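You operate a simulated robot arm through the tools that you are given. There is no shell and no other tool. Be economical: measure what you need, move in short steps, check, and stop when the job is done.

You are at the controls of a simulated robot arm. One attempt, no reset.

Task
Scoop flour into the beaker up to 100 ml, tap it level and put the canister's lid back on.
Fine: the lid lies by the steel pot meanwhile; scoop and beaker go back where they were. Set down upright: clear beaker.

It is judged by the outcome, as a careful person would: the job done as asked, and still so three seconds after it is handed in. It fails if anything else is knocked over, pushed out of place, dropped, spilled or broken. Lids that push on must go on centred and level and be pressed home; caps that screw on are set level and turned clockwise until they are tight.

Robot
A 7-joint arm with a two-finger parallel gripper, fixed in place. Base frame: the origin is at the foot of the arm, x ahead of it, y to its left, z up; the work surface is at about z = 0.92. Readings come in m, degrees, newtons and seconds.
With the tool pointing down near the work surface it reaches from about 0.32 to 0.74 m from the base axis. Its first joint turns from -115.0 to 115.0 degrees. Payload 3.91 kg.
Tool frame: the origin (TCP) lies between the finger pads and is the grasp point; the fingertips stand 0.03 m ahead of it; z points along the fingers, y is the line along which they close. Largest opening 0.11 m; finger width 0.02, thickness 0.01; the body of the gripper, 0.048 by 0.112 m, starts 0.055 m behind the TCP.
Orientation is that of the tool frame in the base frame, as a unit quaternion [x, y, z, w]. With the fingers straight down and closing along the base's y, the tool's x points along the base's -x, its y along +y and its z along -z.

Tools
- The arm moves only by the tool jog_arm. Its argument "commands" is a list of rows, each a list of 7 numbers: the finger opening in m, from 0 to 0.11, then the shift along the base's x, y, z in m, then the turn, a rotation vector about the base's x, y, z in degrees. In form: [[grip, x, y, z, ax, ay, az], ...]. A call has 1 to 12 rows; each row shifts and turns the commanded pose from where the row before left it. Rows are played at 5 a second. More than 0.05 m and 8.6 degrees between two rows, or a gripper value outside its range, and nothing of the call is played. Where a pose cannot be reached the arm comes as near as it can. A force on the tool above 90 N (or 10 N above the force at the start of the call, whichever is more), or a blocked arm, ends the call early, and 0.2 s more pass. Each finger travels about 0.108 m/s and halts on what it meets, pressing with about 37 N; the grip force reading is that of the motor and also rises with nothing between the fingers. The clock runs only during rows and for 0.2 s after the last one: add rows that do not move to give the fingers time. It gives the time, the measured TCP pose, the force on the tool (base axes), the opening and the grip force at its end, in the units of the frame above (readings bear some noise), with the torque about the TCP (base axes, N m) and any sound that the robot's microphone picked up.
- Cameras (640 x 400 px; columns grow to the right, rows downward): "scene" is fixed at [0.0488, 0.6419, 1.7195]; the picture's right is [-0.72, -0.70, 0.00], its down [-0.56, 0.57, -0.60] and it looks along [0.42, -0.43, -0.80] (base axes); focal length 293 px, centre (320, 200). "wrist" rides on the gripper at [0.072, 0.017, -0.103] in the tool frame; the picture's right is [-0.23, 0.97, 0.00], its down [-0.76, -0.18, -0.62] and it looks along [-0.61, -0.14, 0.78] (tool axes); focal length 222 px, centre (320, 200). There is no depth. A picture from a camera that has moved, and an enlarged one, comes with that camera's place and axes in the base frame and with its lens. The place of the scene camera against the robot may be out by one fixed shift of up to 0.018 m in any direction.
- get_image(camera): a new picture of that camera. No time passes.
- move_column(by): slides the trunk up (or, below 0, down) by that many m; the arm rides with it, the base frame stays. It gives what a move gives, with no picture.
- inspect(camera, box): a new picture of the part [left, top, right, bottom] of that camera's present view, enlarged. No time passes.
- finish_job(): hands the job in; it is judged then, once.

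Go step by step. Nothing tells you positions but the pictures and the camera data: compare them with the known pose of the tool, close in by small moves and look again before you grip or let go. The budget is 120 turns and 64 pictures, counting those below and the enlarged ones. Unless the task says otherwise, let go and move clear before handing in, and close with one line.

The tools are called after "Request:" by a JSON object that holds its "fn" and its "kwargs". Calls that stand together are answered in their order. jog_arm: Moves the arm, as the interface text tells. Its arguments: {"type":"object","properties":{"commands":{"type":"array","items":{"type":"array","items":{"type":"number"}}}},"required":["commands"]} The other tools are called the same way: move_column (by) slides the trunk up or down; get_image (camera) takes a picture; inspect (camera, box) takes an enlarged picture of a part of a camera's view; finish_job () hands the job in.

At the start:

```text
time: 0.0
tool_pos: [0.305, 0.3589, 1.3706]
orientation: [0.0, 1.0, 0.001, 0.0]
wrist_force: [0.6, -0.6, -0.1]
moment: [-0.02, 0.0, 0.0]
opening: 0.1102
finger_force: 0.1
trunk travel left (down, up): [-0.9, 0.09]
```

scene: 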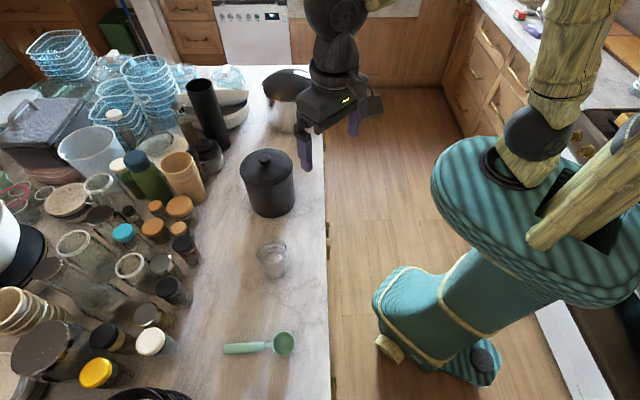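
wrist: 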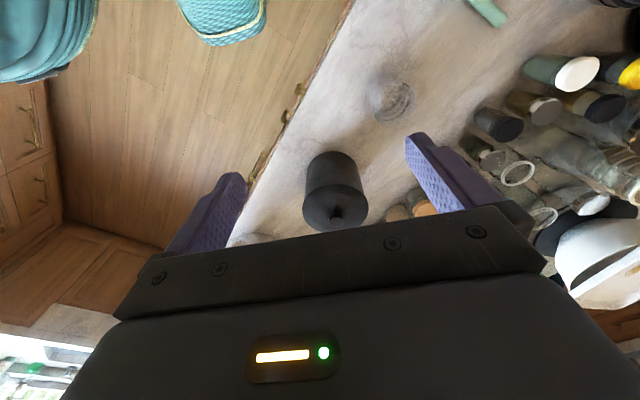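

I see a black knobbed canister, a small clear beaker and a green scoop on the counter, with a pot beyond. I'll enlarge these to measure them.

Request:
{"fn": "inspect", "kwargs": {"camera": "scene", "box": [200, 220, 340, 380]}}

Request:
{"fn": "inspect", "kwargs": {"camera": "scene", "box": [180, 60, 340, 230]}}

```text
2.50 times, centred on (270, 300) of scene
camera zoom: at [0.0488, 0.6419, 1.7195], right [-0.72, -0.7, 0.0], down [-0.56, 0.57, -0.6], along [0.42, -0.43, -0.8], focal length 732 px, centre (445, -50)
```

zoom: 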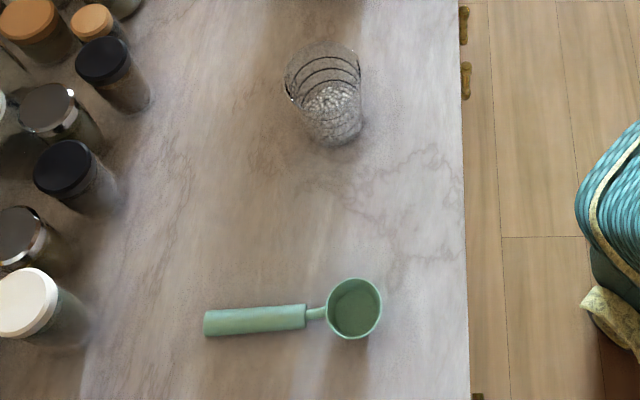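

```text
2.35 times, centred on (260, 145) of scene
camera zoom: at [0.0488, 0.6419, 1.7195], right [-0.72, -0.7, 0.0], down [-0.56, 0.57, -0.6], along [0.42, -0.43, -0.8], focal length 689 px, centre (461, 329)
```

zoom: 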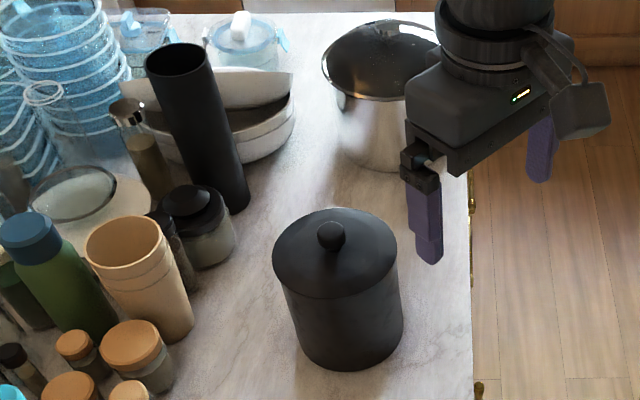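

I put the canister near (0.58, 0.33), the beaker near (0.39, 0.48), the scoop cup near (0.22, 0.60) and the pot near (0.86, 0.0). Next I move above the canister for a wrist view.

Request:
{"fn": "jog_arm", "kwargs": {"commands": [[0.11, 0.045, -0.004, -0.01, 0, 0, 0], [0.11, 0.045, -0.005, -0.01, 0, 0, 0], [0.11, 0.045, -0.005, -0.01, 0, 0, 0], [0.11, 0.045, -0.005, -0.01, 0, 0, 0], [0.11, 0.045, -0.005, -0.01, 0, 0, 0], [0.11, 0.03, -0.005, -0.01, 0, 0, 0], [0.11, 0, 0, -0.02, 0, 0, 0], [0.11, 0, 0, 0, 0, 0, 0]]}}

Request:
{"fn": "get_image", "kwargs": {"camera": "wrist"}}

Request:
{"fn": "get_image", "kwargs": {"camera": "scene"}}

```text
time: 1.8
tool_pos: [0.5615, 0.329, 1.2902]
orientation: [0.0, 1.0, 0.0, 0.0]
wrist_force: [-0.2, 0.9, 0.6]
moment: [0.03, 0.02, 0.0]
opening: 0.1097
finger_force: 0.1
trunk travel left (down, up): [-0.9, 0.09]
```

```text
59 pictures are left
camera wrist: at [0.4881, 0.346, 1.3938], right [0.23, 0.97, 0.0], down [0.76, -0.18, 0.62], along [0.61, -0.14, -0.78], focal length 222 px, centre (320, 200)
```

wrist: 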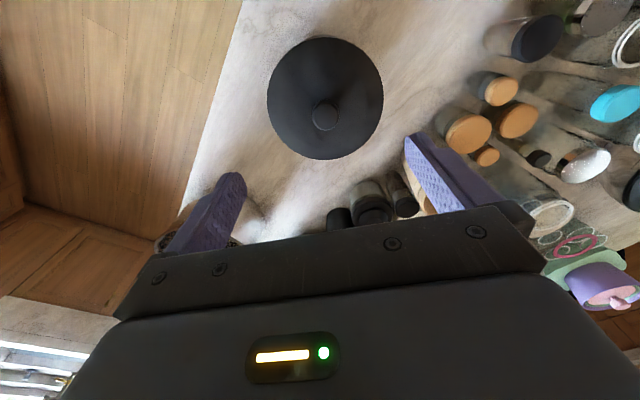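

```text
58 pictures are left
```

scene: 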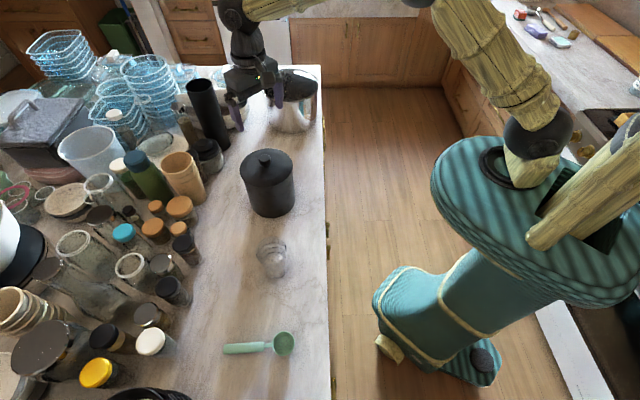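

The wrist view puts the knob close to (0.585, 0.331). I'll lower a bit to triangulate its height.

Request:
{"fn": "jog_arm", "kwargs": {"commands": [[0.11, 0.01, 0.002, -0.04, 0, 0, 0], [0.11, 0.005, 0, -0.04, 0, 0, 0], [0.11, 0, 0, 0, 0, 0, 0]]}}

Request:
{"fn": "get_image", "kwargs": {"camera": "wrist"}}

```text
time: 2.6
tool_pos: [0.5757, 0.332, 1.2102]
orientation: [0.001, 1.0, 0.0, 0.0]
wrist_force: [0.3, 0.3, -0.2]
moment: [0.02, 0.0, 0.0]
opening: 0.1101
finger_force: 0.1
trunk travel left (down, up): [-0.9, 0.09]
```

```text
57 pictures are left
camera wrist: at [0.5029, 0.349, 1.314], right [0.23, 0.97, 0.0], down [0.76, -0.18, 0.62], along [0.61, -0.14, -0.78], focal length 222 px, centre (320, 200)
```

wrist: 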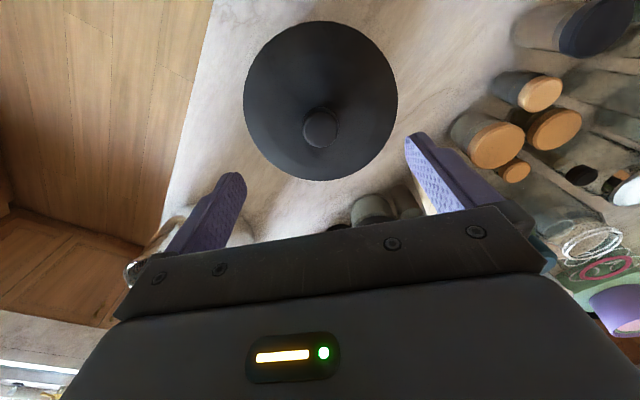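

The knob triangulates to about (0.581, 0.3315), top near z 1.105, with the lid top near 1.075. I descend onto it and close.

Request:
{"fn": "jog_arm", "kwargs": {"commands": [[0.11, 0.005, 0, -0.04, 0, 0, 0], [0.08, 0, 0, -0.035, 0, 0, 0], [0.08, 0, 0, -0.021, 0, 0, 0], [0.08, 0, 0, 0, 0, 0, 0]]}}

Request:
{"fn": "get_image", "kwargs": {"camera": "wrist"}}

Request:
{"fn": "inspect", "kwargs": {"camera": "scene", "box": [200, 80, 340, 230]}}

```text
time: 3.6
tool_pos: [0.5801, 0.3326, 1.1183]
orientation: [0.001, 1.0, 0.002, 0.005]
wrist_force: [2.5, 1.9, 30.9]
moment: [-0.89, 0.03, -0.06]
opening: 0.0796
finger_force: 0.1
trunk travel left (down, up): [-0.9, 0.09]
```

```text
56 pictures are left
camera wrist: at [0.5067, 0.3485, 1.2213], right [0.23, 0.97, 0.01], down [0.76, -0.18, 0.63], along [0.61, -0.14, -0.78], focal length 222 px, centre (320, 200)
```

wrist: 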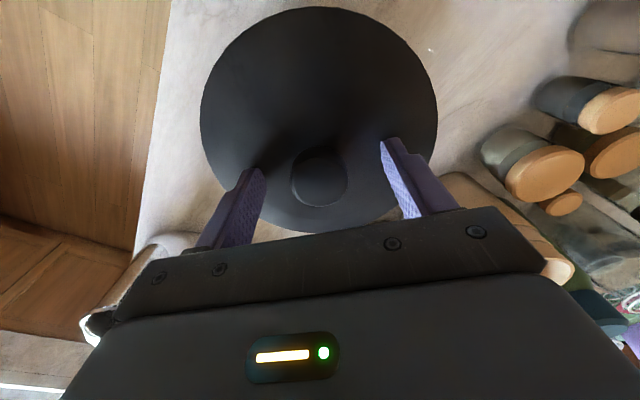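

```text
2.67 times, centred on (270, 155) of scene
camera zoom: at [0.0488, 0.6419, 1.7195], right [-0.72, -0.7, 0.0], down [-0.56, 0.57, -0.6], along [0.42, -0.43, -0.8], focal length 780 px, centre (453, 320)
```

zoom: 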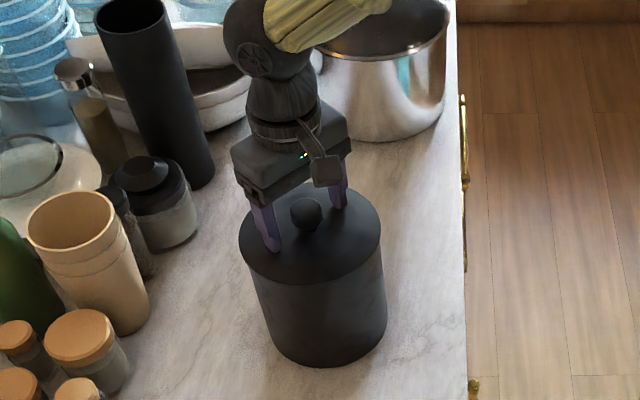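

The fingertips rest on the lid (surface about z 1.088) and the knob is centred between them. I back up slightly and grip.

Request:
{"fn": "jog_arm", "kwargs": {"commands": [[0.08, 0, 0, 0.007, 0, 0, 0], [0.08, 0, 0, 0, 0, 0, 0], [0.05, 0, 0, 0, 0, 0, 0], [0.03, 0, 0, 0, 0, 0, 0], [0.01, 0, 0, 0, 0, 0, 0], [0.01, 0, 0, 0, 0, 0, 0]]}}

```text
time: 5.0
tool_pos: [0.5801, 0.3314, 1.1209]
orientation: [0.0, 1.0, 0.0, 0.0]
wrist_force: [-0.7, -0.1, 0.9]
moment: [0.0, -0.03, -0.01]
opening: 0.0321
finger_force: 37.0
trunk travel left (down, up): [-0.9, 0.09]
```

The knob is held at 32 mm width with no side force. I try a small lift.

Request:
{"fn": "jog_arm", "kwargs": {"commands": [[0.01, 0, 0, 0.005, 0, 0, 0], [0.01, 0, 0, 0.01, 0, 0, 0], [0.01, 0, 0, 0.015, 0, 0, 0], [0.01, 0, 0, 0.03, 0, 0, 0], [0.01, 0, 0, 0, 0, 0, 0]]}}

Request:
{"fn": "get_image", "kwargs": {"camera": "scene"}}

```text
time: 6.2
tool_pos: [0.5814, 0.332, 1.1804]
orientation: [0.0, 1.0, 0.0, -0.001]
wrist_force: [0.0, -0.1, 0.0]
moment: [0.02, 0.01, -0.01]
opening: 0.01
finger_force: 0.1
trunk travel left (down, up): [-0.9, 0.09]
```

```text
54 pictures are left
```

scene: 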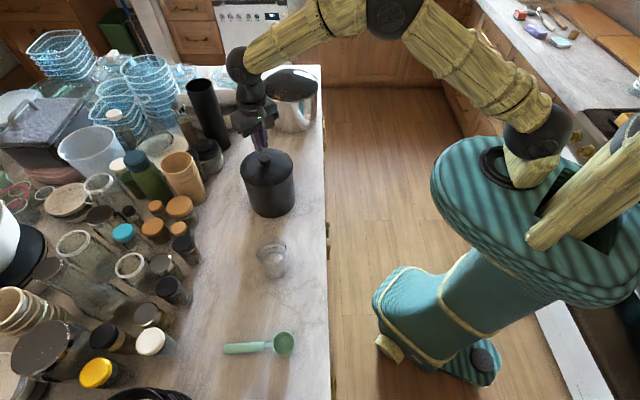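

The fingers slipped off the knob; the lid sits tight. I look closely at the lid and knob.

Request:
{"fn": "inspect", "kwargs": {"camera": "wrist", "box": [220, 20, 420, 200]}}

Request:
{"fn": "inspect", "kwargs": {"camera": "scene", "box": [230, 135, 310, 225]}}

```text
2.22 times, centred on (320, 110) of wrist
camera zoom: at [0.5082, 0.3487, 1.2844], right [0.23, 0.97, 0.0], down [0.76, -0.18, 0.62], along [0.61, -0.14, -0.78], focal length 494 px, centre (320, 400)
```

zoom: 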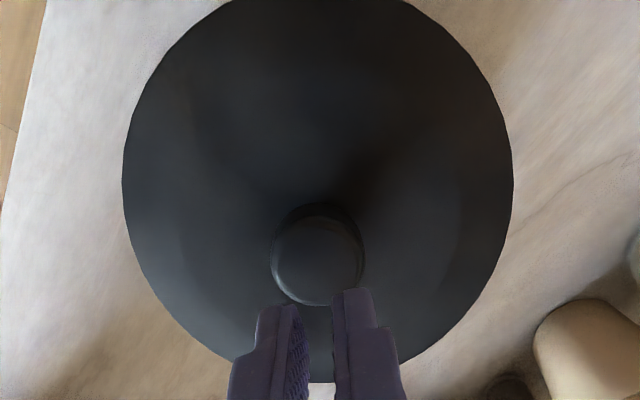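

```text
4.44 times, centred on (270, 180) of scene
camera zoom: at [0.0488, 0.6419, 1.7195], right [-0.72, -0.7, 0.0], down [-0.56, 0.57, -0.6], along [0.42, -0.43, -0.8], focal length 1301 px, centre (542, 289)
```

zoom: 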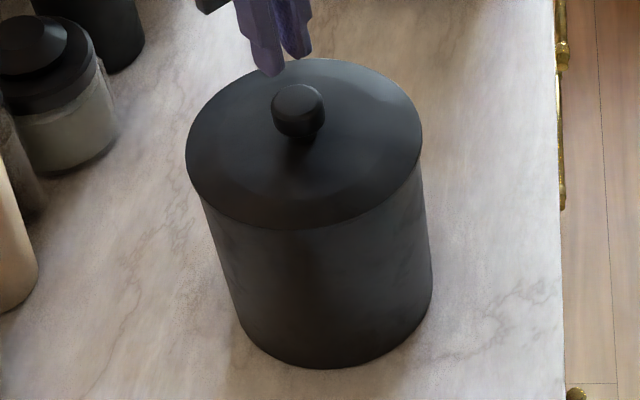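

The knob is a mushroom with a narrower neck. I re-descend as low as I can with a narrower opening and grip again.

Request:
{"fn": "jog_arm", "kwargs": {"commands": [[0.06, 0, 0, 0, 0, 0, 0], [0.06, 0, 0, -0.03, 0, 0, 0], [0.06, 0, 0, -0.025, 0, 0, 0], [0.06, 0, 0, -0.008, 0, 0, 0], [0.06, 0, 0, 0, 0, 0, 0]]}}

Request:
{"fn": "inspect", "kwargs": {"camera": "scene", "box": [230, 115, 310, 205]}}

```text
time: 7.4
tool_pos: [0.5813, 0.3322, 1.119]
orientation: [0.0, 1.0, 0.0, 0.001]
wrist_force: [1.5, 0.5, 4.9]
moment: [-0.1, 0.0, 0.0]
opening: 0.06
finger_force: 0.0
trunk travel left (down, up): [-0.9, 0.09]
```

```text
4.44 times, centred on (270, 160) of scene
camera zoom: at [0.0488, 0.6419, 1.7195], right [-0.72, -0.7, 0.0], down [-0.56, 0.57, -0.6], along [0.42, -0.43, -0.8], focal length 1301 px, centre (542, 378)
```

zoom: 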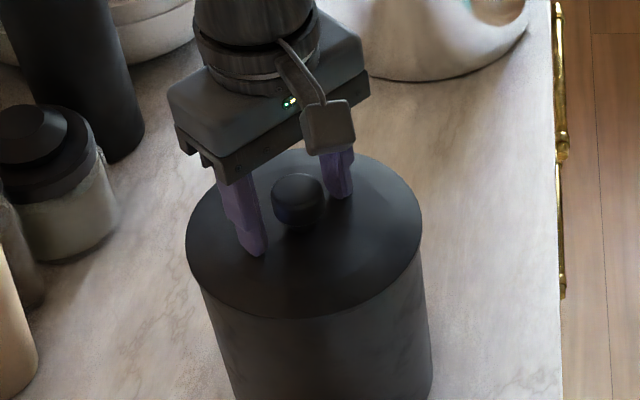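

The fingertips just touch the lid beside the knob. I close and pull in tiny increments, watching the force.

Request:
{"fn": "jog_arm", "kwargs": {"commands": [[0.04, 0, 0, 0, 0, 0, 0], [0.02, 0, 0, 0, 0, 0, 0], [0.0, 0, 0, 0, 0, 0, 0], [0.0, 0, 0, 0, 0, 0, 0], [0.0, 0, 0, 0.002, 0, 0, 0], [0.0, 0, 0, 0.002, 0, 0, 0]]}}

```text
time: 8.8
tool_pos: [0.5806, 0.3323, 1.1212]
orientation: [0.0, 1.0, -0.002, -0.001]
wrist_force: [0.1, -0.1, -0.2]
moment: [0.0, 0.04, 0.01]
opening: 0.032
finger_force: 37.1
trunk travel left (down, up): [-0.9, 0.09]
```

Request:
{"fn": "jog_arm", "kwargs": {"commands": [[0.0, 0, 0, 0.002, 0, 0, 0], [0.0, 0, 0, 0.002, 0, 0, 0]]}}

Request:
{"fn": "inspect", "kwargs": {"camera": "scene", "box": [230, 115, 310, 205]}}

```text
time: 9.4
tool_pos: [0.5798, 0.3314, 1.1273]
orientation: [0.0, 1.0, 0.0, 0.001]
wrist_force: [0.4, -0.6, 0.0]
moment: [0.03, -0.04, -0.02]
opening: 0.032
finger_force: 36.8
trunk travel left (down, up): [-0.9, 0.09]
```

```text
4.44 times, centred on (270, 160) of scene
camera zoom: at [0.0488, 0.6419, 1.7195], right [-0.72, -0.7, 0.0], down [-0.56, 0.57, -0.6], along [0.42, -0.43, -0.8], focal length 1301 px, centre (542, 378)
```

zoom: 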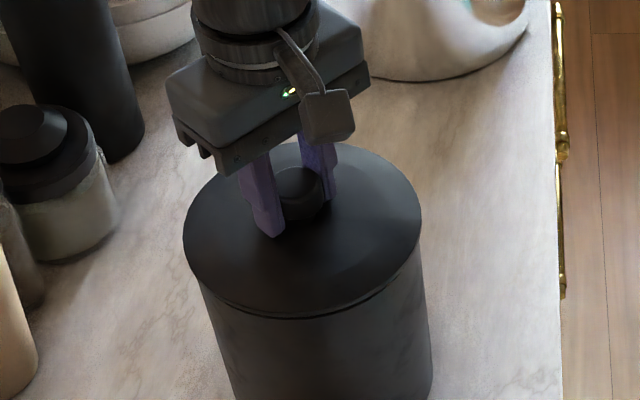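

A gap line shows beneath the lid, so it is coming up. I keep lifting slowly.

Request:
{"fn": "jog_arm", "kwargs": {"commands": [[0.0, 0, 0, 0.003, 0, 0, 0], [0.0, 0, 0, 0.004, 0, 0, 0], [0.0, 0, 0, 0.005, 0, 0, 0], [0.0, 0, 0, 0.005, 0, 0, 0], [0.0, 0, 0, 0.005, 0, 0, 0], [0.0, 0, 0, 0.005, 0, 0, 0]]}}

Request:
{"fn": "inspect", "kwargs": {"camera": "scene", "box": [230, 115, 310, 205]}}

```text
time: 10.8
tool_pos: [0.5801, 0.3311, 1.1544]
orientation: [0.0, 1.0, 0.0, 0.001]
wrist_force: [0.5, 0.4, -0.6]
moment: [-0.01, 0.03, 0.0]
opening: 0.0319
finger_force: 37.1
trunk travel left (down, up): [-0.9, 0.09]
```

```text
4.44 times, centred on (270, 160) of scene
camera zoom: at [0.0488, 0.6419, 1.7195], right [-0.72, -0.7, 0.0], down [-0.56, 0.57, -0.6], along [0.42, -0.43, -0.8], focal length 1301 px, centre (542, 378)
```

zoom: 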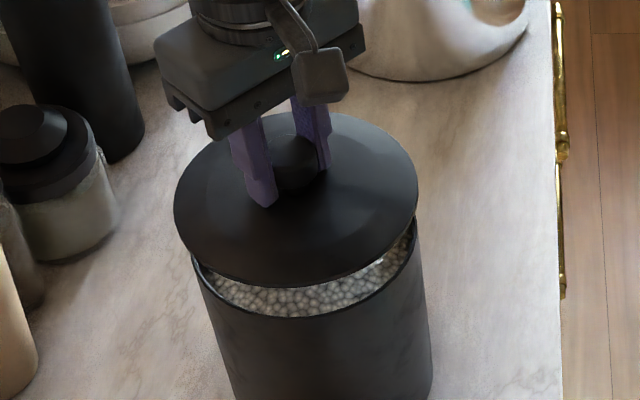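

The lid is off and flour fills the canister nearly to the rim. I carry the lid toward a free spot beside the pot, around (0.68, 0.14).

Request:
{"fn": "jog_arm", "kwargs": {"commands": [[0.0, 0, 0, 0.015, 0, 0, 0], [0.0, 0, 0, 0.015, 0, 0, 0], [0.0, 0, 0, 0.015, 0, 0, 0], [0.0, 0.01, -0.02, 0, 0, 0, 0], [0.0, 0.015, -0.03, 0, 0, 0, 0], [0.0, 0.02, -0.035, 0, 0, 0, 0], [0.0, 0.02, -0.035, 0, 0, 0, 0], [0.0, 0.02, -0.035, 0, 0, 0, 0], [0.0, 0.015, -0.036, 0, 0, 0, 0], [0.0, 0, 0, 0, 0, 0, 0]]}}

Request:
{"fn": "get_image", "kwargs": {"camera": "wrist"}}

Request:
{"fn": "get_image", "kwargs": {"camera": "scene"}}

```text
time: 13.0
tool_pos: [0.6799, 0.1405, 1.1984]
orientation: [0.0, 1.0, 0.0, 0.0]
wrist_force: [0.8, 0.0, -0.9]
moment: [-0.02, 0.02, 0.01]
opening: 0.0319
finger_force: 37.1
trunk travel left (down, up): [-0.9, 0.09]
```

```text
48 pictures are left
camera wrist: at [0.6073, 0.1584, 1.3014], right [0.23, 0.97, 0.0], down [0.76, -0.18, 0.62], along [0.61, -0.14, -0.78], focal length 222 px, centre (320, 200)
```

wrist: 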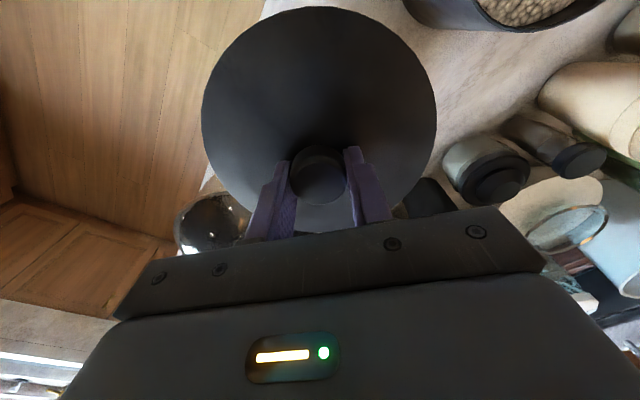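

```text
47 pictures are left
```

scene: 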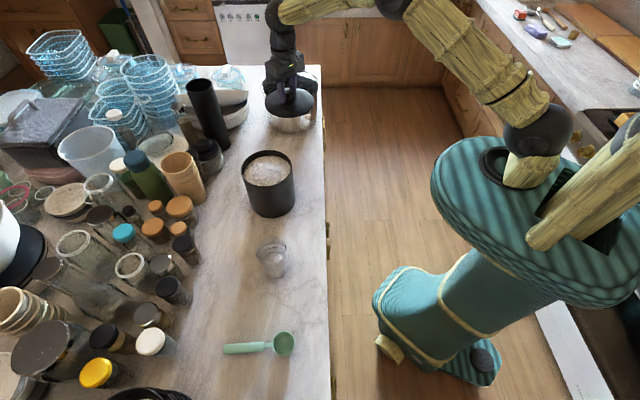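

The spot is clear: the counter edge runs at x+y≈0.675, so the lid will be about 25 mm inside it and clear of the pot. I lower in stages.

Request:
{"fn": "jog_arm", "kwargs": {"commands": [[0.0, 0, 0.008, -0.04, 0, 0, 0], [0.0, 0, 0, -0.04, 0, 0, 0], [0.0, 0, 0, -0.04, 0, 0, 0], [0.0, 0, 0, -0.04, 0, 0, 0], [0.0, 0, 0, -0.02, 0, 0, 0], [0.0, 0, 0, 0, 0, 0, 0]]}}

Request:
{"fn": "inspect", "kwargs": {"camera": "scene", "box": [230, 60, 340, 170]}}

```text
time: 14.4
tool_pos: [0.6797, 0.1489, 1.0181]
orientation: [0.0, 1.0, 0.0, 0.0]
wrist_force: [-0.1, 0.5, -1.5]
moment: [-0.02, -0.02, 0.0]
opening: 0.0321
finger_force: 37.1
trunk travel left (down, up): [-0.9, 0.09]
```

```text
3.64 times, centred on (285, 115) of scene
camera zoom: at [0.0488, 0.6419, 1.7195], right [-0.72, -0.7, 0.0], down [-0.56, 0.57, -0.6], along [0.42, -0.43, -0.8], focal length 1064 px, centre (447, 509)
```

zoom: 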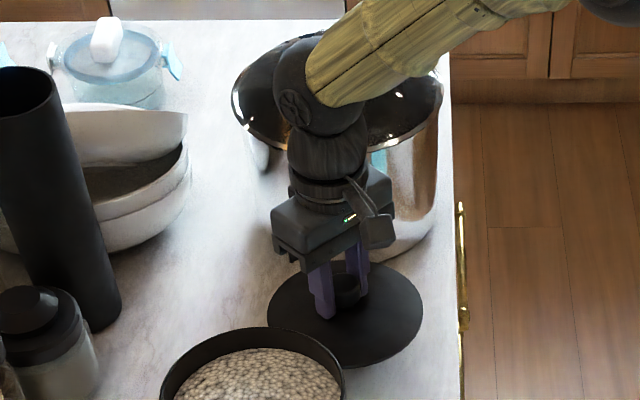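

Clear of pot and edge. I lower gently to contact.

Request:
{"fn": "jog_arm", "kwargs": {"commands": [[0.0, 0, 0, -0.012, 0, 0, 0], [0.0, 0, 0, -0.012, 0, 0, 0], [0.0, 0, 0, -0.006, 0, 0, 0], [0.0, 0, 0, 0, 0, 0, 0]]}}

```text
time: 15.4
tool_pos: [0.681, 0.1488, 0.9887]
orientation: [0.001, 1.0, 0.0, 0.0]
wrist_force: [-0.3, 1.0, -0.5]
moment: [0.0, -0.04, -0.05]
opening: 0.0324
finger_force: 36.5
trunk travel left (down, up): [-0.9, 0.09]
```

Request:
{"fn": "jog_arm", "kwargs": {"commands": [[0.0, 0, 0, -0.005, 0, 0, 0], [0.0, 0, 0, -0.005, 0, 0, 0], [0.0, 0, 0, 0, 0, 0, 0]]}}

Request:
{"fn": "inspect", "kwargs": {"camera": "scene", "box": [230, 60, 340, 170]}}

```text
time: 16.2
tool_pos: [0.6804, 0.1487, 0.9786]
orientation: [0.0, 1.0, 0.0, 0.0]
wrist_force: [-1.1, -0.5, -1.6]
moment: [-0.02, -0.02, 0.01]
opening: 0.0323
finger_force: 36.8
trunk travel left (down, up): [-0.9, 0.09]
```

```text
3.64 times, centred on (285, 115) of scene
camera zoom: at [0.0488, 0.6419, 1.7195], right [-0.72, -0.7, 0.0], down [-0.56, 0.57, -0.6], along [0.42, -0.43, -0.8], focal length 1064 px, centre (447, 509)
```

zoom: 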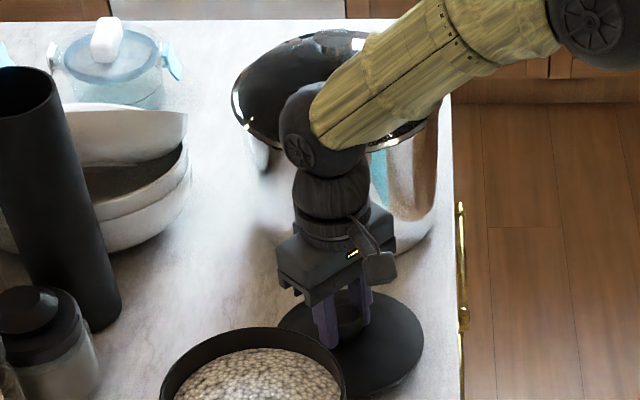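

Request:
{"fn": "jog_arm", "kwargs": {"commands": [[0.0, 0, 0, -0.004, 0, 0, 0], [0.0, 0, 0, -0.003, 0, 0, 0], [0.0, 0, 0, -0.003, 0, 0, 0], [0.0, 0, 0, 0, 0, 0, 0]]}}

```text
time: 17.2
tool_pos: [0.6792, 0.1483, 0.97]
orientation: [0.0, 1.0, 0.0, 0.001]
wrist_force: [-0.7, -0.7, 1.9]
moment: [0.01, -0.16, -0.01]
opening: 0.0323
finger_force: 37.3
trunk travel left (down, up): [-0.9, 0.09]
```

Request:
{"fn": "jog_arm", "kwargs": {"commands": [[0.0, 0, 0, -0.002, 0, 0, 0], [0.0, 0, 0, 0, 0, 0, 0]]}}

```text
time: 17.8
tool_pos: [0.6791, 0.1477, 0.9686]
orientation: [0.0, 1.0, -0.001, 0.002]
wrist_force: [1.5, -0.3, 14.0]
moment: [-0.04, 0.49, -0.02]
opening: 0.0321
finger_force: 36.9
trunk travel left (down, up): [-0.9, 0.09]
```

The lid rests on the counter (14 N reaction). I release and rise.

Request:
{"fn": "jog_arm", "kwargs": {"commands": [[0.0, 0, 0, 0.002, 0, 0, 0], [0.05, 0, 0, 0, 0, 0, 0], [0.08, 0, 0, 0, 0, 0, 0], [0.08, 0, 0, 0.01, 0, 0, 0], [0.08, 0, 0, 0.04, 0, 0, 0], [0.08, 0, 0, 0.05, 0, 0, 0], [0.08, 0, 0, 0.05, 0, 0, 0], [0.08, 0, 0, 0.05, 0, 0, 0], [0.08, 0, 0, 0, 0, 0, 0]]}}

Request:
{"fn": "get_image", "kwargs": {"camera": "wrist"}}

Request:
{"fn": "inspect", "kwargs": {"camera": "scene", "box": [220, 60, 340, 220]}}

```text
time: 19.8
tool_pos: [0.6795, 0.149, 1.1698]
orientation: [0.0, 1.0, 0.0, -0.001]
wrist_force: [-0.2, -0.2, -0.5]
moment: [0.03, 0.05, -0.01]
opening: 0.0802
finger_force: 0.0
trunk travel left (down, up): [-0.9, 0.09]
```

```text
44 pictures are left
camera wrist: at [0.6067, 0.1659, 1.2725], right [0.23, 0.97, 0.0], down [0.76, -0.18, 0.62], along [0.61, -0.14, -0.78], focal length 222 px, centre (320, 200)
```

wrist: 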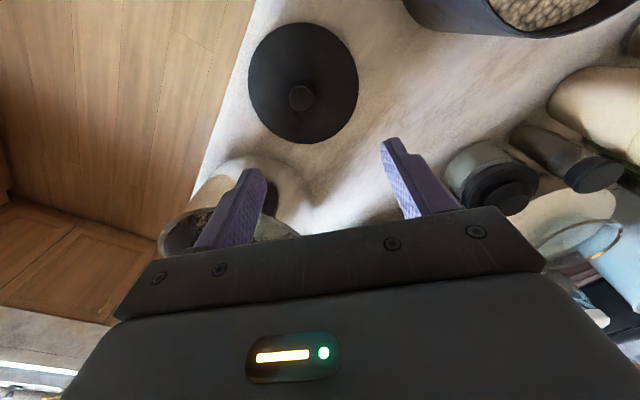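

```text
2.50 times, centred on (280, 140) of scene
camera zoom: at [0.0488, 0.6419, 1.7195], right [-0.72, -0.7, 0.0], down [-0.56, 0.57, -0.6], along [0.42, -0.43, -0.8], focal length 732 px, centre (420, 350)
```

zoom: 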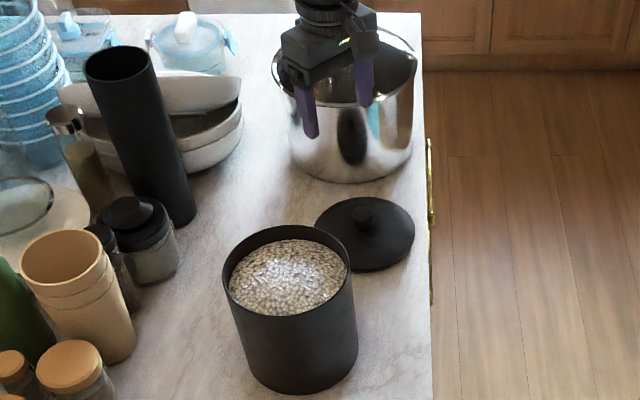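

The lid lies flat by the pot. Now I travel to above the scoop handle, yawing about 48° so the fingers close across it.

Request:
{"fn": "jog_arm", "kwargs": {"commands": [[0.08, 0, 0, 0.04, 0, 0, 0], [0.08, -0.03, 0.035, 0.01, 0, 0, 0], [0.08, -0.03, 0.035, 0, 0, 0, 8], [0.08, -0.03, 0.036, 0, 0, 0, 8], [0.08, -0.03, 0.036, 0, 0, 0, 8], [0.08, -0.03, 0.036, 0, 0, 0, 8], [0.08, -0.03, 0.036, 0, 0, 0, 8], [0.08, -0.03, 0.036, 0, 0, 0, 8], [0.08, -0.03, 0.036, 0, 0, 0, 0], [0.08, -0.03, 0.036, 0, 0, 0, 0], [0.08, -0.03, 0.036, 0, 0, 0, 0], [0.08, -0.03, 0.036, 0, 0, 0, 0]]}}

Request:
{"fn": "jog_arm", "kwargs": {"commands": [[0.08, -0.03, 0.036, 0, 0, 0, 0], [0.08, -0.03, 0.036, 0, 0, 0, 0], [0.08, -0.03, 0.036, -0.01, 0, 0, 0], [0.08, 0, 0, -0.03, 0, 0, 0], [0.08, 0, 0, 0, 0, 0, 0]]}}

Request:
{"fn": "get_image", "kwargs": {"camera": "wrist"}}

```text
time: 22.4
tool_pos: [0.3472, 0.5435, 1.2194]
orientation: [-0.407, 0.914, -0.001, 0.0]
wrist_force: [-0.5, -1.4, 0.5]
moment: [-0.04, -0.02, 0.03]
opening: 0.0801
finger_force: 0.1
trunk travel left (down, up): [-0.9, 0.09]
```

```text
time: 23.6
tool_pos: [0.2603, 0.651, 1.1787]
orientation: [-0.407, 0.913, -0.001, 0.0]
wrist_force: [-0.3, 0.3, -0.1]
moment: [0.02, -0.01, 0.0]
opening: 0.0803
finger_force: 0.1
trunk travel left (down, up): [-0.9, 0.09]
```

```text
42 pictures are left
camera wrist: at [0.1979, 0.6086, 1.2823], right [-0.57, 0.82, 0.0], down [0.64, 0.45, 0.62], along [0.51, 0.36, -0.78], focal length 222 px, centre (320, 200)
```

wrist: 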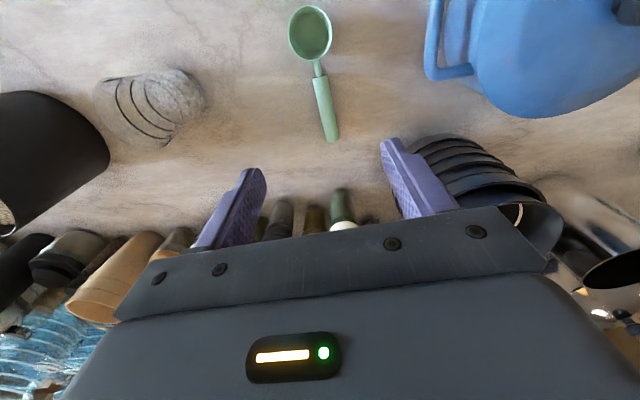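

The scoop's cup is at about (0.213, 0.605) with the handle running at 47° to (0.311, 0.71). I'll grasp near (0.274, 0.670); first I lower and check.

Request:
{"fn": "jog_arm", "kwargs": {"commands": [[0.08, 0.014, 0.018, -0.04, 0, 0, 0], [0.08, 0, 0, -0.045, 0, 0, 0], [0.07, 0, 0, -0.045, 0, 0, 0], [0.07, 0, 0, 0, 0, 0, 0]]}}

Request:
{"fn": "get_image", "kwargs": {"camera": "wrist"}}

Request:
{"fn": "inspect", "kwargs": {"camera": "scene", "box": [200, 270, 320, 390]}}

```text
time: 24.6
tool_pos: [0.2734, 0.6677, 1.0489]
orientation: [-0.406, 0.914, 0.0, 0.001]
wrist_force: [0.2, -0.9, -0.5]
moment: [0.04, 0.05, 0.01]
opening: 0.0701
finger_force: 0.0
trunk travel left (down, up): [-0.9, 0.09]
```

```text
41 pictures are left
camera wrist: at [0.2118, 0.6245, 1.1519], right [-0.57, 0.82, 0.0], down [0.64, 0.45, 0.62], along [0.51, 0.36, -0.78], focal length 222 px, centre (320, 200)
```

wrist: 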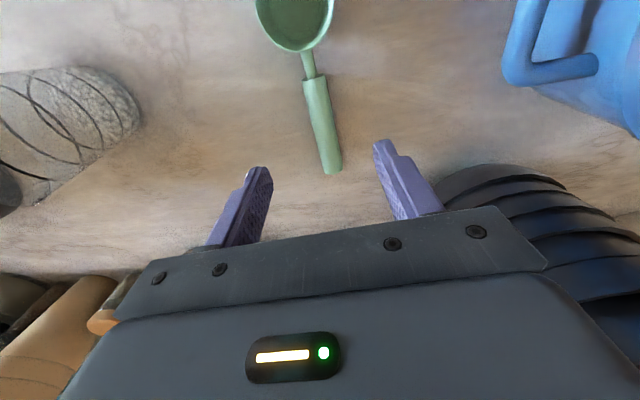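

```text
3.33 times, centred on (260, 330) of scene
camera zoom: at [0.0488, 0.6419, 1.7195], right [-0.72, -0.7, 0.0], down [-0.56, 0.57, -0.6], along [0.42, -0.43, -0.8], focal length 975 px, centre (520, -233)
```

zoom: 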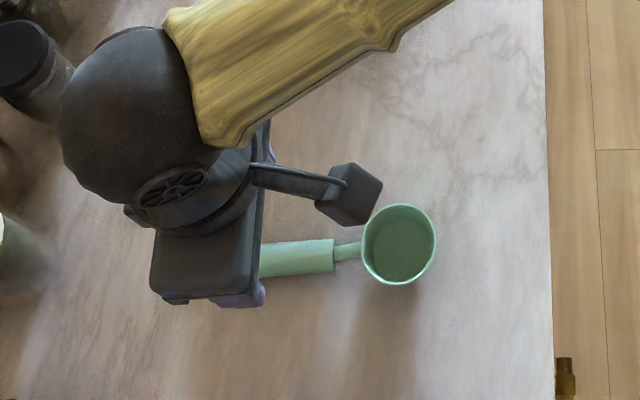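

Handle centreline agrees with the tool position. I descend so the tips straddle the handle just above the counter, then close.

Request:
{"fn": "jog_arm", "kwargs": {"commands": [[0.07, 0, 0, -0.045, 0, 0, 0], [0.07, 0, 0, -0.03, 0, 0, 0], [0.07, 0, 0, -0.015, 0, 0, 0], [0.07, 0, 0, -0.004, 0, 0, 0], [0.07, 0, 0, 0, 0, 0, 0]]}}

Request:
{"fn": "get_image", "kwargs": {"camera": "wrist"}}

```text
time: 25.8
tool_pos: [0.2697, 0.6542, 0.9571]
orientation: [-0.407, 0.913, 0.001, 0.0]
wrist_force: [-0.3, -0.3, 0.1]
moment: [0.0, 0.01, 0.0]
opening: 0.0699
finger_force: 0.1
out of reach, approached as far as the arm can: row 1, 2
trunk travel left (down, up): [-0.9, 0.09]
```

```text
39 pictures are left
camera wrist: at [0.2082, 0.6125, 1.0601], right [-0.57, 0.82, 0.0], down [0.64, 0.45, 0.62], along [0.51, 0.36, -0.78], focal length 222 px, centre (320, 200)
```

wrist: 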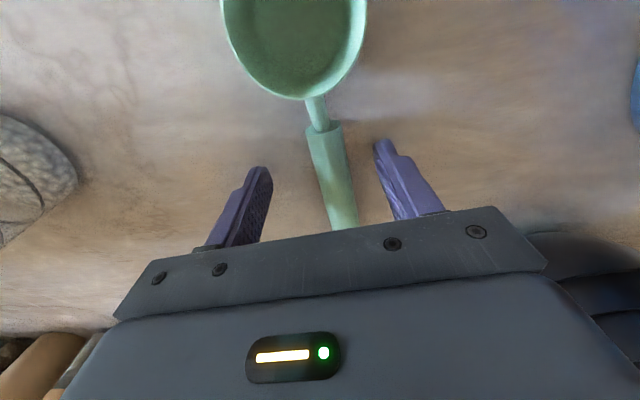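

The arm fell short here (handle is at the edge of reach). I'll raise the tool and lower the trunk 0.15 m to gain reach.

Request:
{"fn": "jog_arm", "kwargs": {"commands": [[0.07, 0, 0, 0.045, 0, 0, 0], [0.07, 0, 0, 0.05, 0, 0, 0], [0.07, 0, 0, 0.05, 0, 0, 0], [0.07, 0, 0, 0.05, 0, 0, 0], [0.07, 0, 0, 0, 0, 0, 0]]}}

Request:
{"fn": "move_column", "kwargs": {"by": -0.15}}

```text
time: 27.0
tool_pos: [0.2705, 0.6571, 1.1514]
orientation: [-0.407, 0.914, 0.0, -0.001]
wrist_force: [0.3, -0.3, -0.5]
moment: [0.01, 0.03, 0.03]
opening: 0.0697
finger_force: 0.1
trunk travel left (down, up): [-0.9, 0.09]
```

```text
time: 28.8
tool_pos: [0.2698, 0.6564, 1.0016]
orientation: [-0.407, 0.914, 0.0, 0.0]
wrist_force: [0.6, 0.2, 0.0]
moment: [0.0, 0.02, 0.01]
opening: 0.07
finger_force: 0.1
trunk travel left (down, up): [-0.75, 0.24]
```

Now I move to the grasp point and down.

Request:
{"fn": "jog_arm", "kwargs": {"commands": [[0.07, 0.006, 0.015, 0, 0, 0, 0], [0.07, 0, 0, -0.02, 0, 0, 0], [0.07, 0, 0, -0.02, 0, 0, 0], [0.07, 0, 0, -0.006, 0, 0, 0], [0.07, 0, 0, 0, 0, 0, 0]]}}

Request:
{"fn": "get_image", "kwargs": {"camera": "wrist"}}

```text
time: 29.9
tool_pos: [0.2737, 0.667, 0.9549]
orientation: [-0.407, 0.913, 0.0, 0.0]
wrist_force: [0.1, -0.3, 0.4]
moment: [-0.01, -0.01, 0.04]
opening: 0.07
finger_force: 0.0
out of reach, approached as far as the arm can: row 1
trunk travel left (down, up): [-0.75, 0.24]
```

```text
38 pictures are left
camera wrist: at [0.2132, 0.6246, 1.0581], right [-0.57, 0.82, 0.0], down [0.64, 0.45, 0.62], along [0.51, 0.36, -0.78], focal length 222 px, centre (320, 200)
```

wrist: 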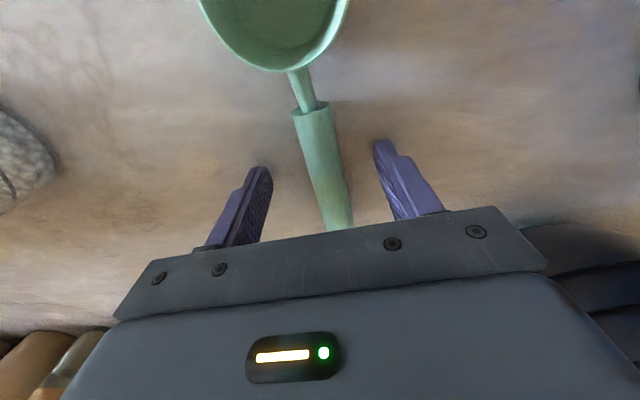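

The handle lies centred and aligned between the fingers. Closing.

Request:
{"fn": "jog_arm", "kwargs": {"commands": [[0.05, 0, 0, 0, 0, 0, 0], [0.03, 0, 0, 0, 0, 0, 0], [0.01, 0, 0, 0, 0, 0, 0], [0.0, 0, 0, 0, 0, 0, 0], [0.0, 0, 0, 0, 0, 0, 0]]}}

```text
time: 31.1
tool_pos: [0.2747, 0.6668, 0.9552]
orientation: [-0.407, 0.914, -0.001, 0.0]
wrist_force: [-0.5, 0.5, 0.4]
moment: [0.01, 0.01, -0.04]
opening: 0.0256
finger_force: 36.5
trunk travel left (down, up): [-0.75, 0.24]
```

Handle held (25.6 mm). Home pose for the scoop: (0.2742, 0.667, 0.955). I lift slowly and look.

Request:
{"fn": "jog_arm", "kwargs": {"commands": [[0.0, 0, 0, 0.005, 0, 0, 0], [0.0, 0, 0, 0.01, 0, 0, 0], [0.0, 0, 0, 0.02, 0, 0, 0], [0.0, 0, 0, 0.03, 0, 0, 0], [0.0, 0, 0, 0.04, 0, 0, 0], [0.0, 0, 0, 0.04, 0, 0, 0], [0.0, 0, 0, 0.04, 0, 0, 0], [0.0, 0, 0, 0.02, 0, 0, 0], [0.0, 0, 0, 0, 0, 0, 0]]}}

Request:
{"fn": "get_image", "kwargs": {"camera": "scene"}}

Request:
{"fn": "get_image", "kwargs": {"camera": "wrist"}}

```text
time: 33.1
tool_pos: [0.2671, 0.6442, 1.1451]
orientation: [-0.406, 0.914, 0.0, 0.0]
wrist_force: [0.1, 0.8, 0.6]
moment: [0.0, 0.0, 0.0]
opening: 0.0253
finger_force: 36.8
out of reach, approached as far as the arm can: row 5, 6, 7, 8
trunk travel left (down, up): [-0.75, 0.24]
```

```text
37 pictures are left
```

scene: 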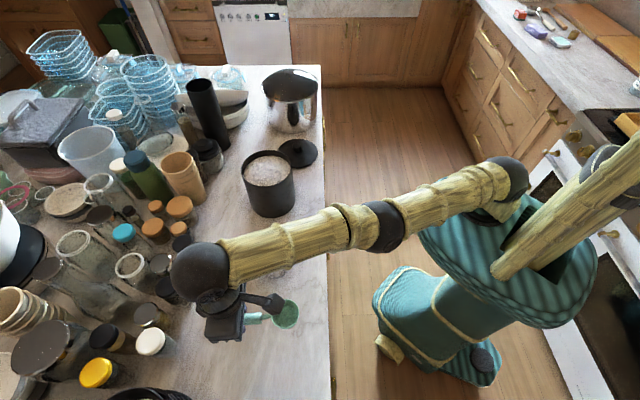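

```text
36 pictures are left
camera wrist: at [0.2055, 0.6022, 1.2488], right [-0.57, 0.82, 0.0], down [0.64, 0.45, 0.62], along [0.51, 0.36, -0.78], focal length 222 px, centre (320, 200)
```

wrist: 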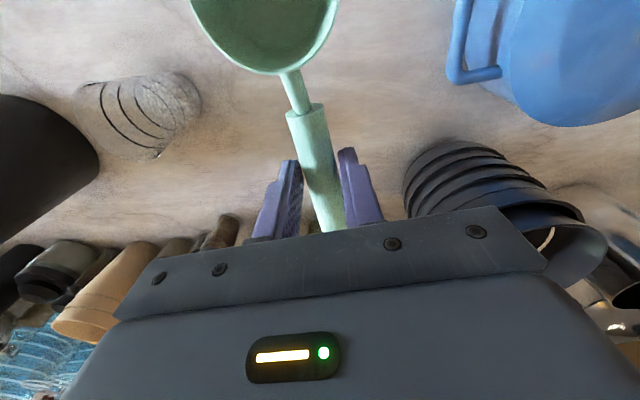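

Scoop is in hand. I look closely at the beaker's rings and the scoop cup from here.

Request:
{"fn": "inspect", "kwargs": {"camera": "wrist", "box": [60, 50, 220, 170]}}

Request:
{"fn": "inspect", "kwargs": {"camera": "scene", "box": [235, 225, 325, 345]}}

```text
3.33 times, centred on (140, 110) of wrist
camera zoom: at [0.2055, 0.6022, 1.2488], right [-0.57, 0.82, 0.0], down [0.64, 0.45, 0.62], along [0.51, 0.36, -0.78], focal length 740 px, centre (920, 500)
```

zoom: 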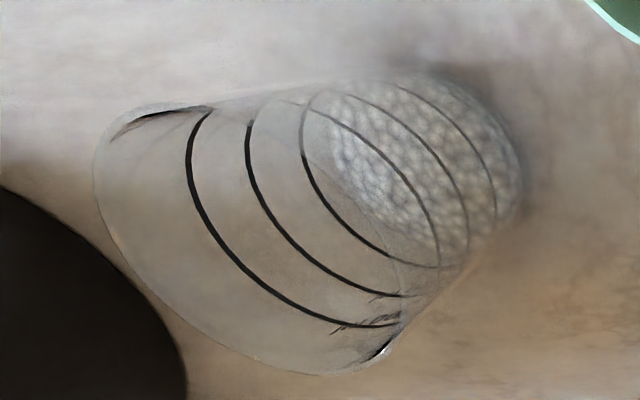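

```text
3.33 times, centred on (280, 285) of scene
camera zoom: at [0.0488, 0.6419, 1.7195], right [-0.72, -0.7, 0.0], down [-0.56, 0.57, -0.6], along [0.42, -0.43, -0.8], focal length 975 px, centre (453, -83)
```

zoom: 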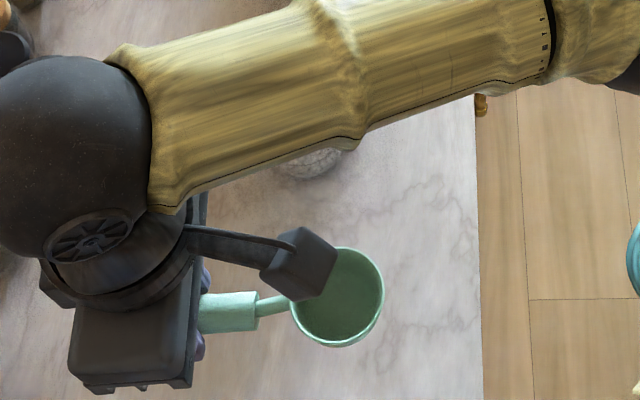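

The beaker already holds a little flour, with ring marks above it; I'll read them from the scene camera once the arm is out of the way. I raise the trunk a bit and carry the empty scoop toward the canister, pitching the cup down.

Request:
{"fn": "move_column", "kwargs": {"by": 0.1}}

Request:
{"fn": "jog_arm", "kwargs": {"commands": [[0.0, 0.03, -0.035, 0, 0, 0, -6], [0.0, 0.03, -0.035, 0, 0, 0, -6], [0.0, 0.03, -0.035, 0, 0, 0, -6], [0.0, 0.03, -0.035, 0, 0, 0, 0], [0.0, 0.03, -0.03, 0, 4, -6.93, 0], [0.0, 0.03, -0.03, 0, 4, -6.93, 0], [0.0, 0.03, -0.02, 0, 4, -6.93, 0], [0.0, 0.03, -0.01, 0, 4, -6.93, 0], [0.0, 0, 0, 0, 0, 0, 0]]}}

Request:
{"fn": "get_image", "kwargs": {"camera": "scene"}}

Request:
{"fn": "inspect", "kwargs": {"camera": "scene", "box": [248, 228, 298, 284]}}

```text
time: 34.5
tool_pos: [0.2657, 0.6444, 1.2452]
orientation: [-0.407, 0.914, 0.0, 0.001]
wrist_force: [0.5, 0.2, 0.2]
moment: [0.01, 0.01, 0.0]
opening: 0.0253
finger_force: 36.5
trunk travel left (down, up): [-0.85, 0.14]
```

```text
time: 36.5
tool_pos: [0.5986, 0.5551, 1.2987]
orientation: [-0.25, 0.928, 0.072, 0.266]
wrist_force: [-0.4, -0.3, -0.7]
moment: [0.0, -0.03, -0.03]
opening: 0.0253
finger_force: 37.3
out of reach, approached as far as the arm can: row 1, 2, 3, 4, 5, 6, 7, 8
trunk travel left (down, up): [-0.85, 0.14]
```

```text
33 pictures are left
```

scene: 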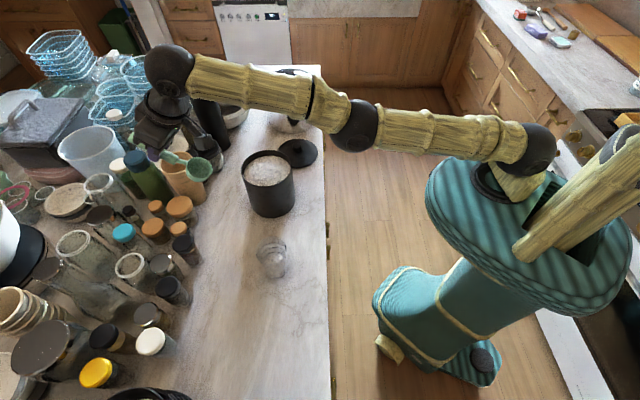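

```text
7.14 times, centred on (273, 256) of scene
camera zoom: at [0.0488, 0.6419, 1.7195], right [-0.72, -0.7, 0.0], down [-0.56, 0.57, -0.6], along [0.42, -0.43, -0.8], focal length 2090 px, centre (656, -200)
```

zoom: 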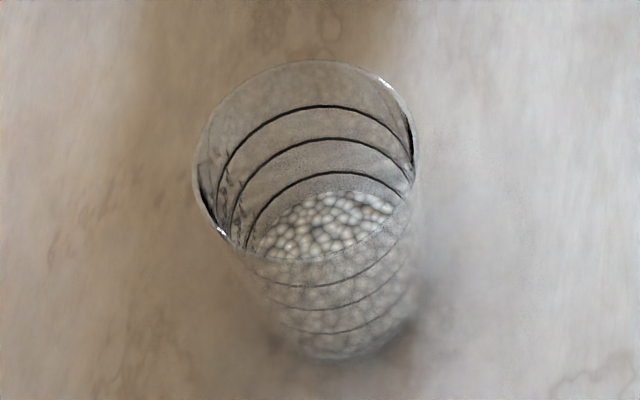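

The arm settled short of its commanded pose and further out than I wanted. I check what a tiny inward and upward move does before going on.

Request:
{"fn": "jog_arm", "kwargs": {"commands": [[0.0, -0.01, -0.01, 0.0, 0, 0, 0], [0.0, 0, 0, 0, 0, 0, 0]]}}

Request:
{"fn": "inspect", "kwargs": {"camera": "scene", "box": [260, 238, 284, 253]}}

```text
time: 37.1
tool_pos: [0.598, 0.556, 1.3009]
orientation: [-0.249, 0.929, 0.072, 0.265]
wrist_force: [-0.8, -1.0, 0.7]
moment: [-0.03, 0.01, -0.02]
opening: 0.0254
finger_force: 36.8
out of reach, approached as far as the arm can: row 1
trunk travel left (down, up): [-0.85, 0.14]
```

```text
16.00 times, centred on (272, 246) of scene
camera zoom: at [0.0488, 0.6419, 1.7195], right [-0.72, -0.7, 0.0], down [-0.56, 0.57, -0.6], along [0.42, -0.43, -0.8], focal length 4682 px, centre (1088, -528)
```

zoom: 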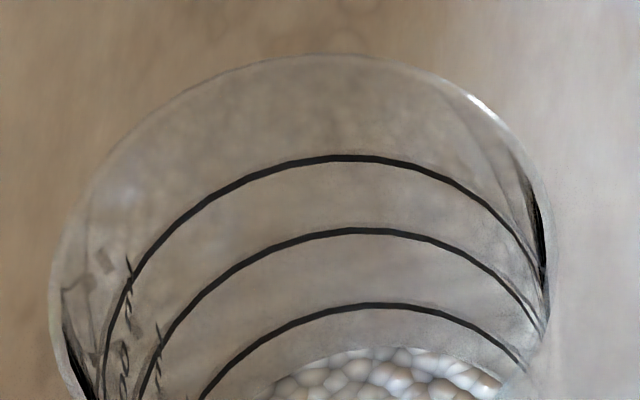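

The rings carry small labels I'll read later. The solver looks stuck in a bad arm configuration, so I undo the pitch to bring the arm back.

Request:
{"fn": "jog_arm", "kwargs": {"commands": [[0.0, 0, 0, 0.0, -4, 6.93, 0], [0.0, 0, 0, 0, -4, 6.93, 0], [0.0, 0, 0, 0, 0, 0, 0]]}}

Request:
{"fn": "get_image", "kwargs": {"camera": "scene"}}

```text
time: 37.9
tool_pos: [0.5631, 0.5175, 1.2837]
orientation: [-0.257, 0.957, 0.036, 0.133]
wrist_force: [-0.3, 0.1, -1.3]
moment: [-0.01, -0.02, -0.04]
opening: 0.0254
finger_force: 36.9
out of reach, approached as far as the arm can: row 1, 2
trunk travel left (down, up): [-0.85, 0.14]
```

```text
30 pictures are left
```

scene: 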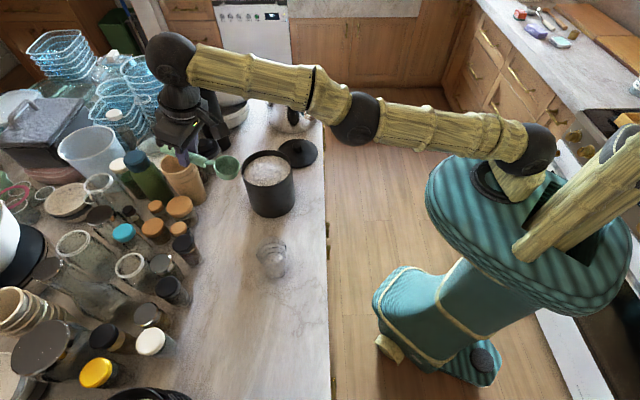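

The arm is stretched straight. I try a combined inward/down/sideways move to unlock the elbow.

Request:
{"fn": "jog_arm", "kwargs": {"commands": [[0.0, -0.03, -0.035, -0.01, 0, 0, 0], [0.0, -0.03, -0.035, -0.01, 0, 0, 0], [0.0, -0.02, -0.04, 0, 0, 0, 0], [0.0, 0, 0, 0, 0, 0, 0]]}}

```text
time: 38.9
tool_pos: [0.5666, 0.5062, 1.2971]
orientation: [-0.256, 0.957, 0.037, 0.134]
wrist_force: [-0.1, 0.3, -0.3]
moment: [0.01, -0.03, -0.01]
opening: 0.0255
finger_force: 37.1
out of reach, approached as far as the arm can: row 1, 2, 3
trunk travel left (down, up): [-0.85, 0.14]
```

Nearly a pure radial pull on a straight arm, which is singular. I add a sideways pull (toward the canister, all well above it) to break it.

Request:
{"fn": "jog_arm", "kwargs": {"commands": [[0.0, 0.03, -0.035, 0, 0, 0, 0], [0.0, 0.03, -0.035, 0, 0, 0, 0], [0.0, 0.03, -0.03, 0, 0, 0, 0], [0.0, 0, 0, 0, 0, 0, 0]]}}

```text
time: 39.9
tool_pos: [0.6576, 0.4082, 1.2962]
orientation: [-0.257, 0.956, 0.036, 0.135]
wrist_force: [0.1, -0.1, -0.5]
moment: [0.0, -0.03, 0.01]
opening: 0.0255
finger_force: 36.9
trunk travel left (down, up): [-0.85, 0.14]
```

It moves freely now. I continue inward in small steps with pitch, watching for limits.

Request:
{"fn": "jog_arm", "kwargs": {"commands": [[0.0, -0.01, -0.02, 0, 0, 0, 0], [0.0, -0.01, -0.02, 0, 0, 0, 0], [0.0, 0, 0, 0, 0, 0, 0]]}}

Request:
{"fn": "get_image", "kwargs": {"camera": "scene"}}

```text
time: 40.7
tool_pos: [0.6636, 0.3842, 1.3086]
orientation: [-0.256, 0.957, 0.035, 0.132]
wrist_force: [0.6, 0.1, -0.7]
moment: [0.0, 0.01, -0.03]
opening: 0.0252
finger_force: 36.9
out of reach, approached as far as the arm can: row 1, 2
trunk travel left (down, up): [-0.85, 0.14]
```

```text
29 pictures are left
```

scene: 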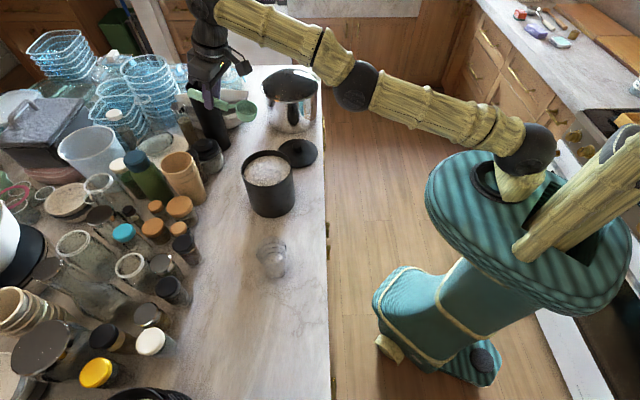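

The elbow seems locked near straight on the wrong side. I'll stretch outward and upward slightly, then come back in.

Request:
{"fn": "jog_arm", "kwargs": {"commands": [[0.0, 0.03, 0.015, 0.035, 0, 0, 0], [0.0, 0.03, 0.015, 0.035, 0, 0, 0], [0.0, 0, 0, 0, 0, 0, 0], [0.0, -0.03, -0.015, -0.035, 0, 0, 0], [0.0, -0.03, -0.015, -0.035, 0, 0, 0], [0.0, -0.03, -0.015, -0.02, 0, 0, 0], [0.0, 0, 0, 0, 0, 0, 0]]}}

```text
time: 42.3
tool_pos: [0.661, 0.3857, 1.3103]
orientation: [-0.257, 0.957, 0.036, 0.133]
wrist_force: [-0.2, 0.3, -0.5]
moment: [0.01, 0.01, 0.0]
opening: 0.0252
finger_force: 37.1
out of reach, approached as far as the arm can: row 1, 2, 4, 5, 6
trunk travel left (down, up): [-0.85, 0.14]
```

Purely radial moves are singular, but tangential chords track exactly and bend the elbow. I'll curve tangentially and progressively inward.

Request:
{"fn": "jog_arm", "kwargs": {"commands": [[0.0, -0.0226, 0.0331, -0.005, 0, 0, 0], [0.0, -0.0269, 0.0306, -0.008, 0, 0, 0], [0.0, -0.0305, 0.0228, -0.008, 0, 0, 0], [0.0, -0.036, 0.0023, -0.005, 0, 0, 0], [0.0, -0.0346, -0.02, 0, 0, 0, 0], [0.0, 0, 0, 0, 0, 0, 0]]}}

```text
time: 43.7
tool_pos: [0.5658, 0.5045, 1.3067]
orientation: [-0.256, 0.957, 0.035, 0.133]
wrist_force: [0.2, -0.5, -0.2]
moment: [0.01, 0.0, -0.03]
opening: 0.0256
finger_force: 37.5
out of reach, approached as far as the arm can: row 2, 3, 4, 5
trunk travel left (down, up): [-0.85, 0.14]
```

Moves down/inward are refused, suggesting a wrist-bend limit with the forearm sloping up. I test by pitching the fingers outward/up in free space, which should relieve the wrist, then drawing inward.

Request:
{"fn": "jog_arm", "kwargs": {"commands": [[0.0, 0, 0, 0.01, 4, -6.93, 0], [0.0, 0, 0, 0.01, 4, -6.93, 0], [0.0, 0, 0, 0.01, 4, -6.93, 0], [0.0, 0, 0, 0.01, 4, -6.93, 0], [0.0, 0, 0, 0.01, 4, -6.93, 0], [0.0, -0.01, -0.01, 0, 0, 0, 0], [0.0, -0.02, -0.02, 0, 0, 0, 0], [0.0, 0, 0, 0, 0, 0, 0]]}}

Request:
{"fn": "get_image", "kwargs": {"camera": "scene"}}

```text
time: 45.5
tool_pos: [0.6295, 0.5807, 1.413]
orientation: [-0.228, 0.853, 0.121, 0.453]
wrist_force: [-0.7, 0.4, 0.0]
moment: [-0.02, 0.01, 0.02]
opening: 0.0253
finger_force: 36.7
out of reach, approached as far as the arm can: row 1, 2, 3, 4, 5, 6, 7
trunk travel left (down, up): [-0.85, 0.14]
```

```text
28 pictures are left
```

scene: 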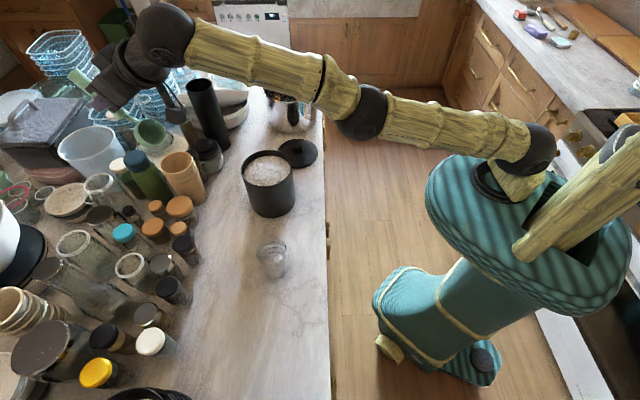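

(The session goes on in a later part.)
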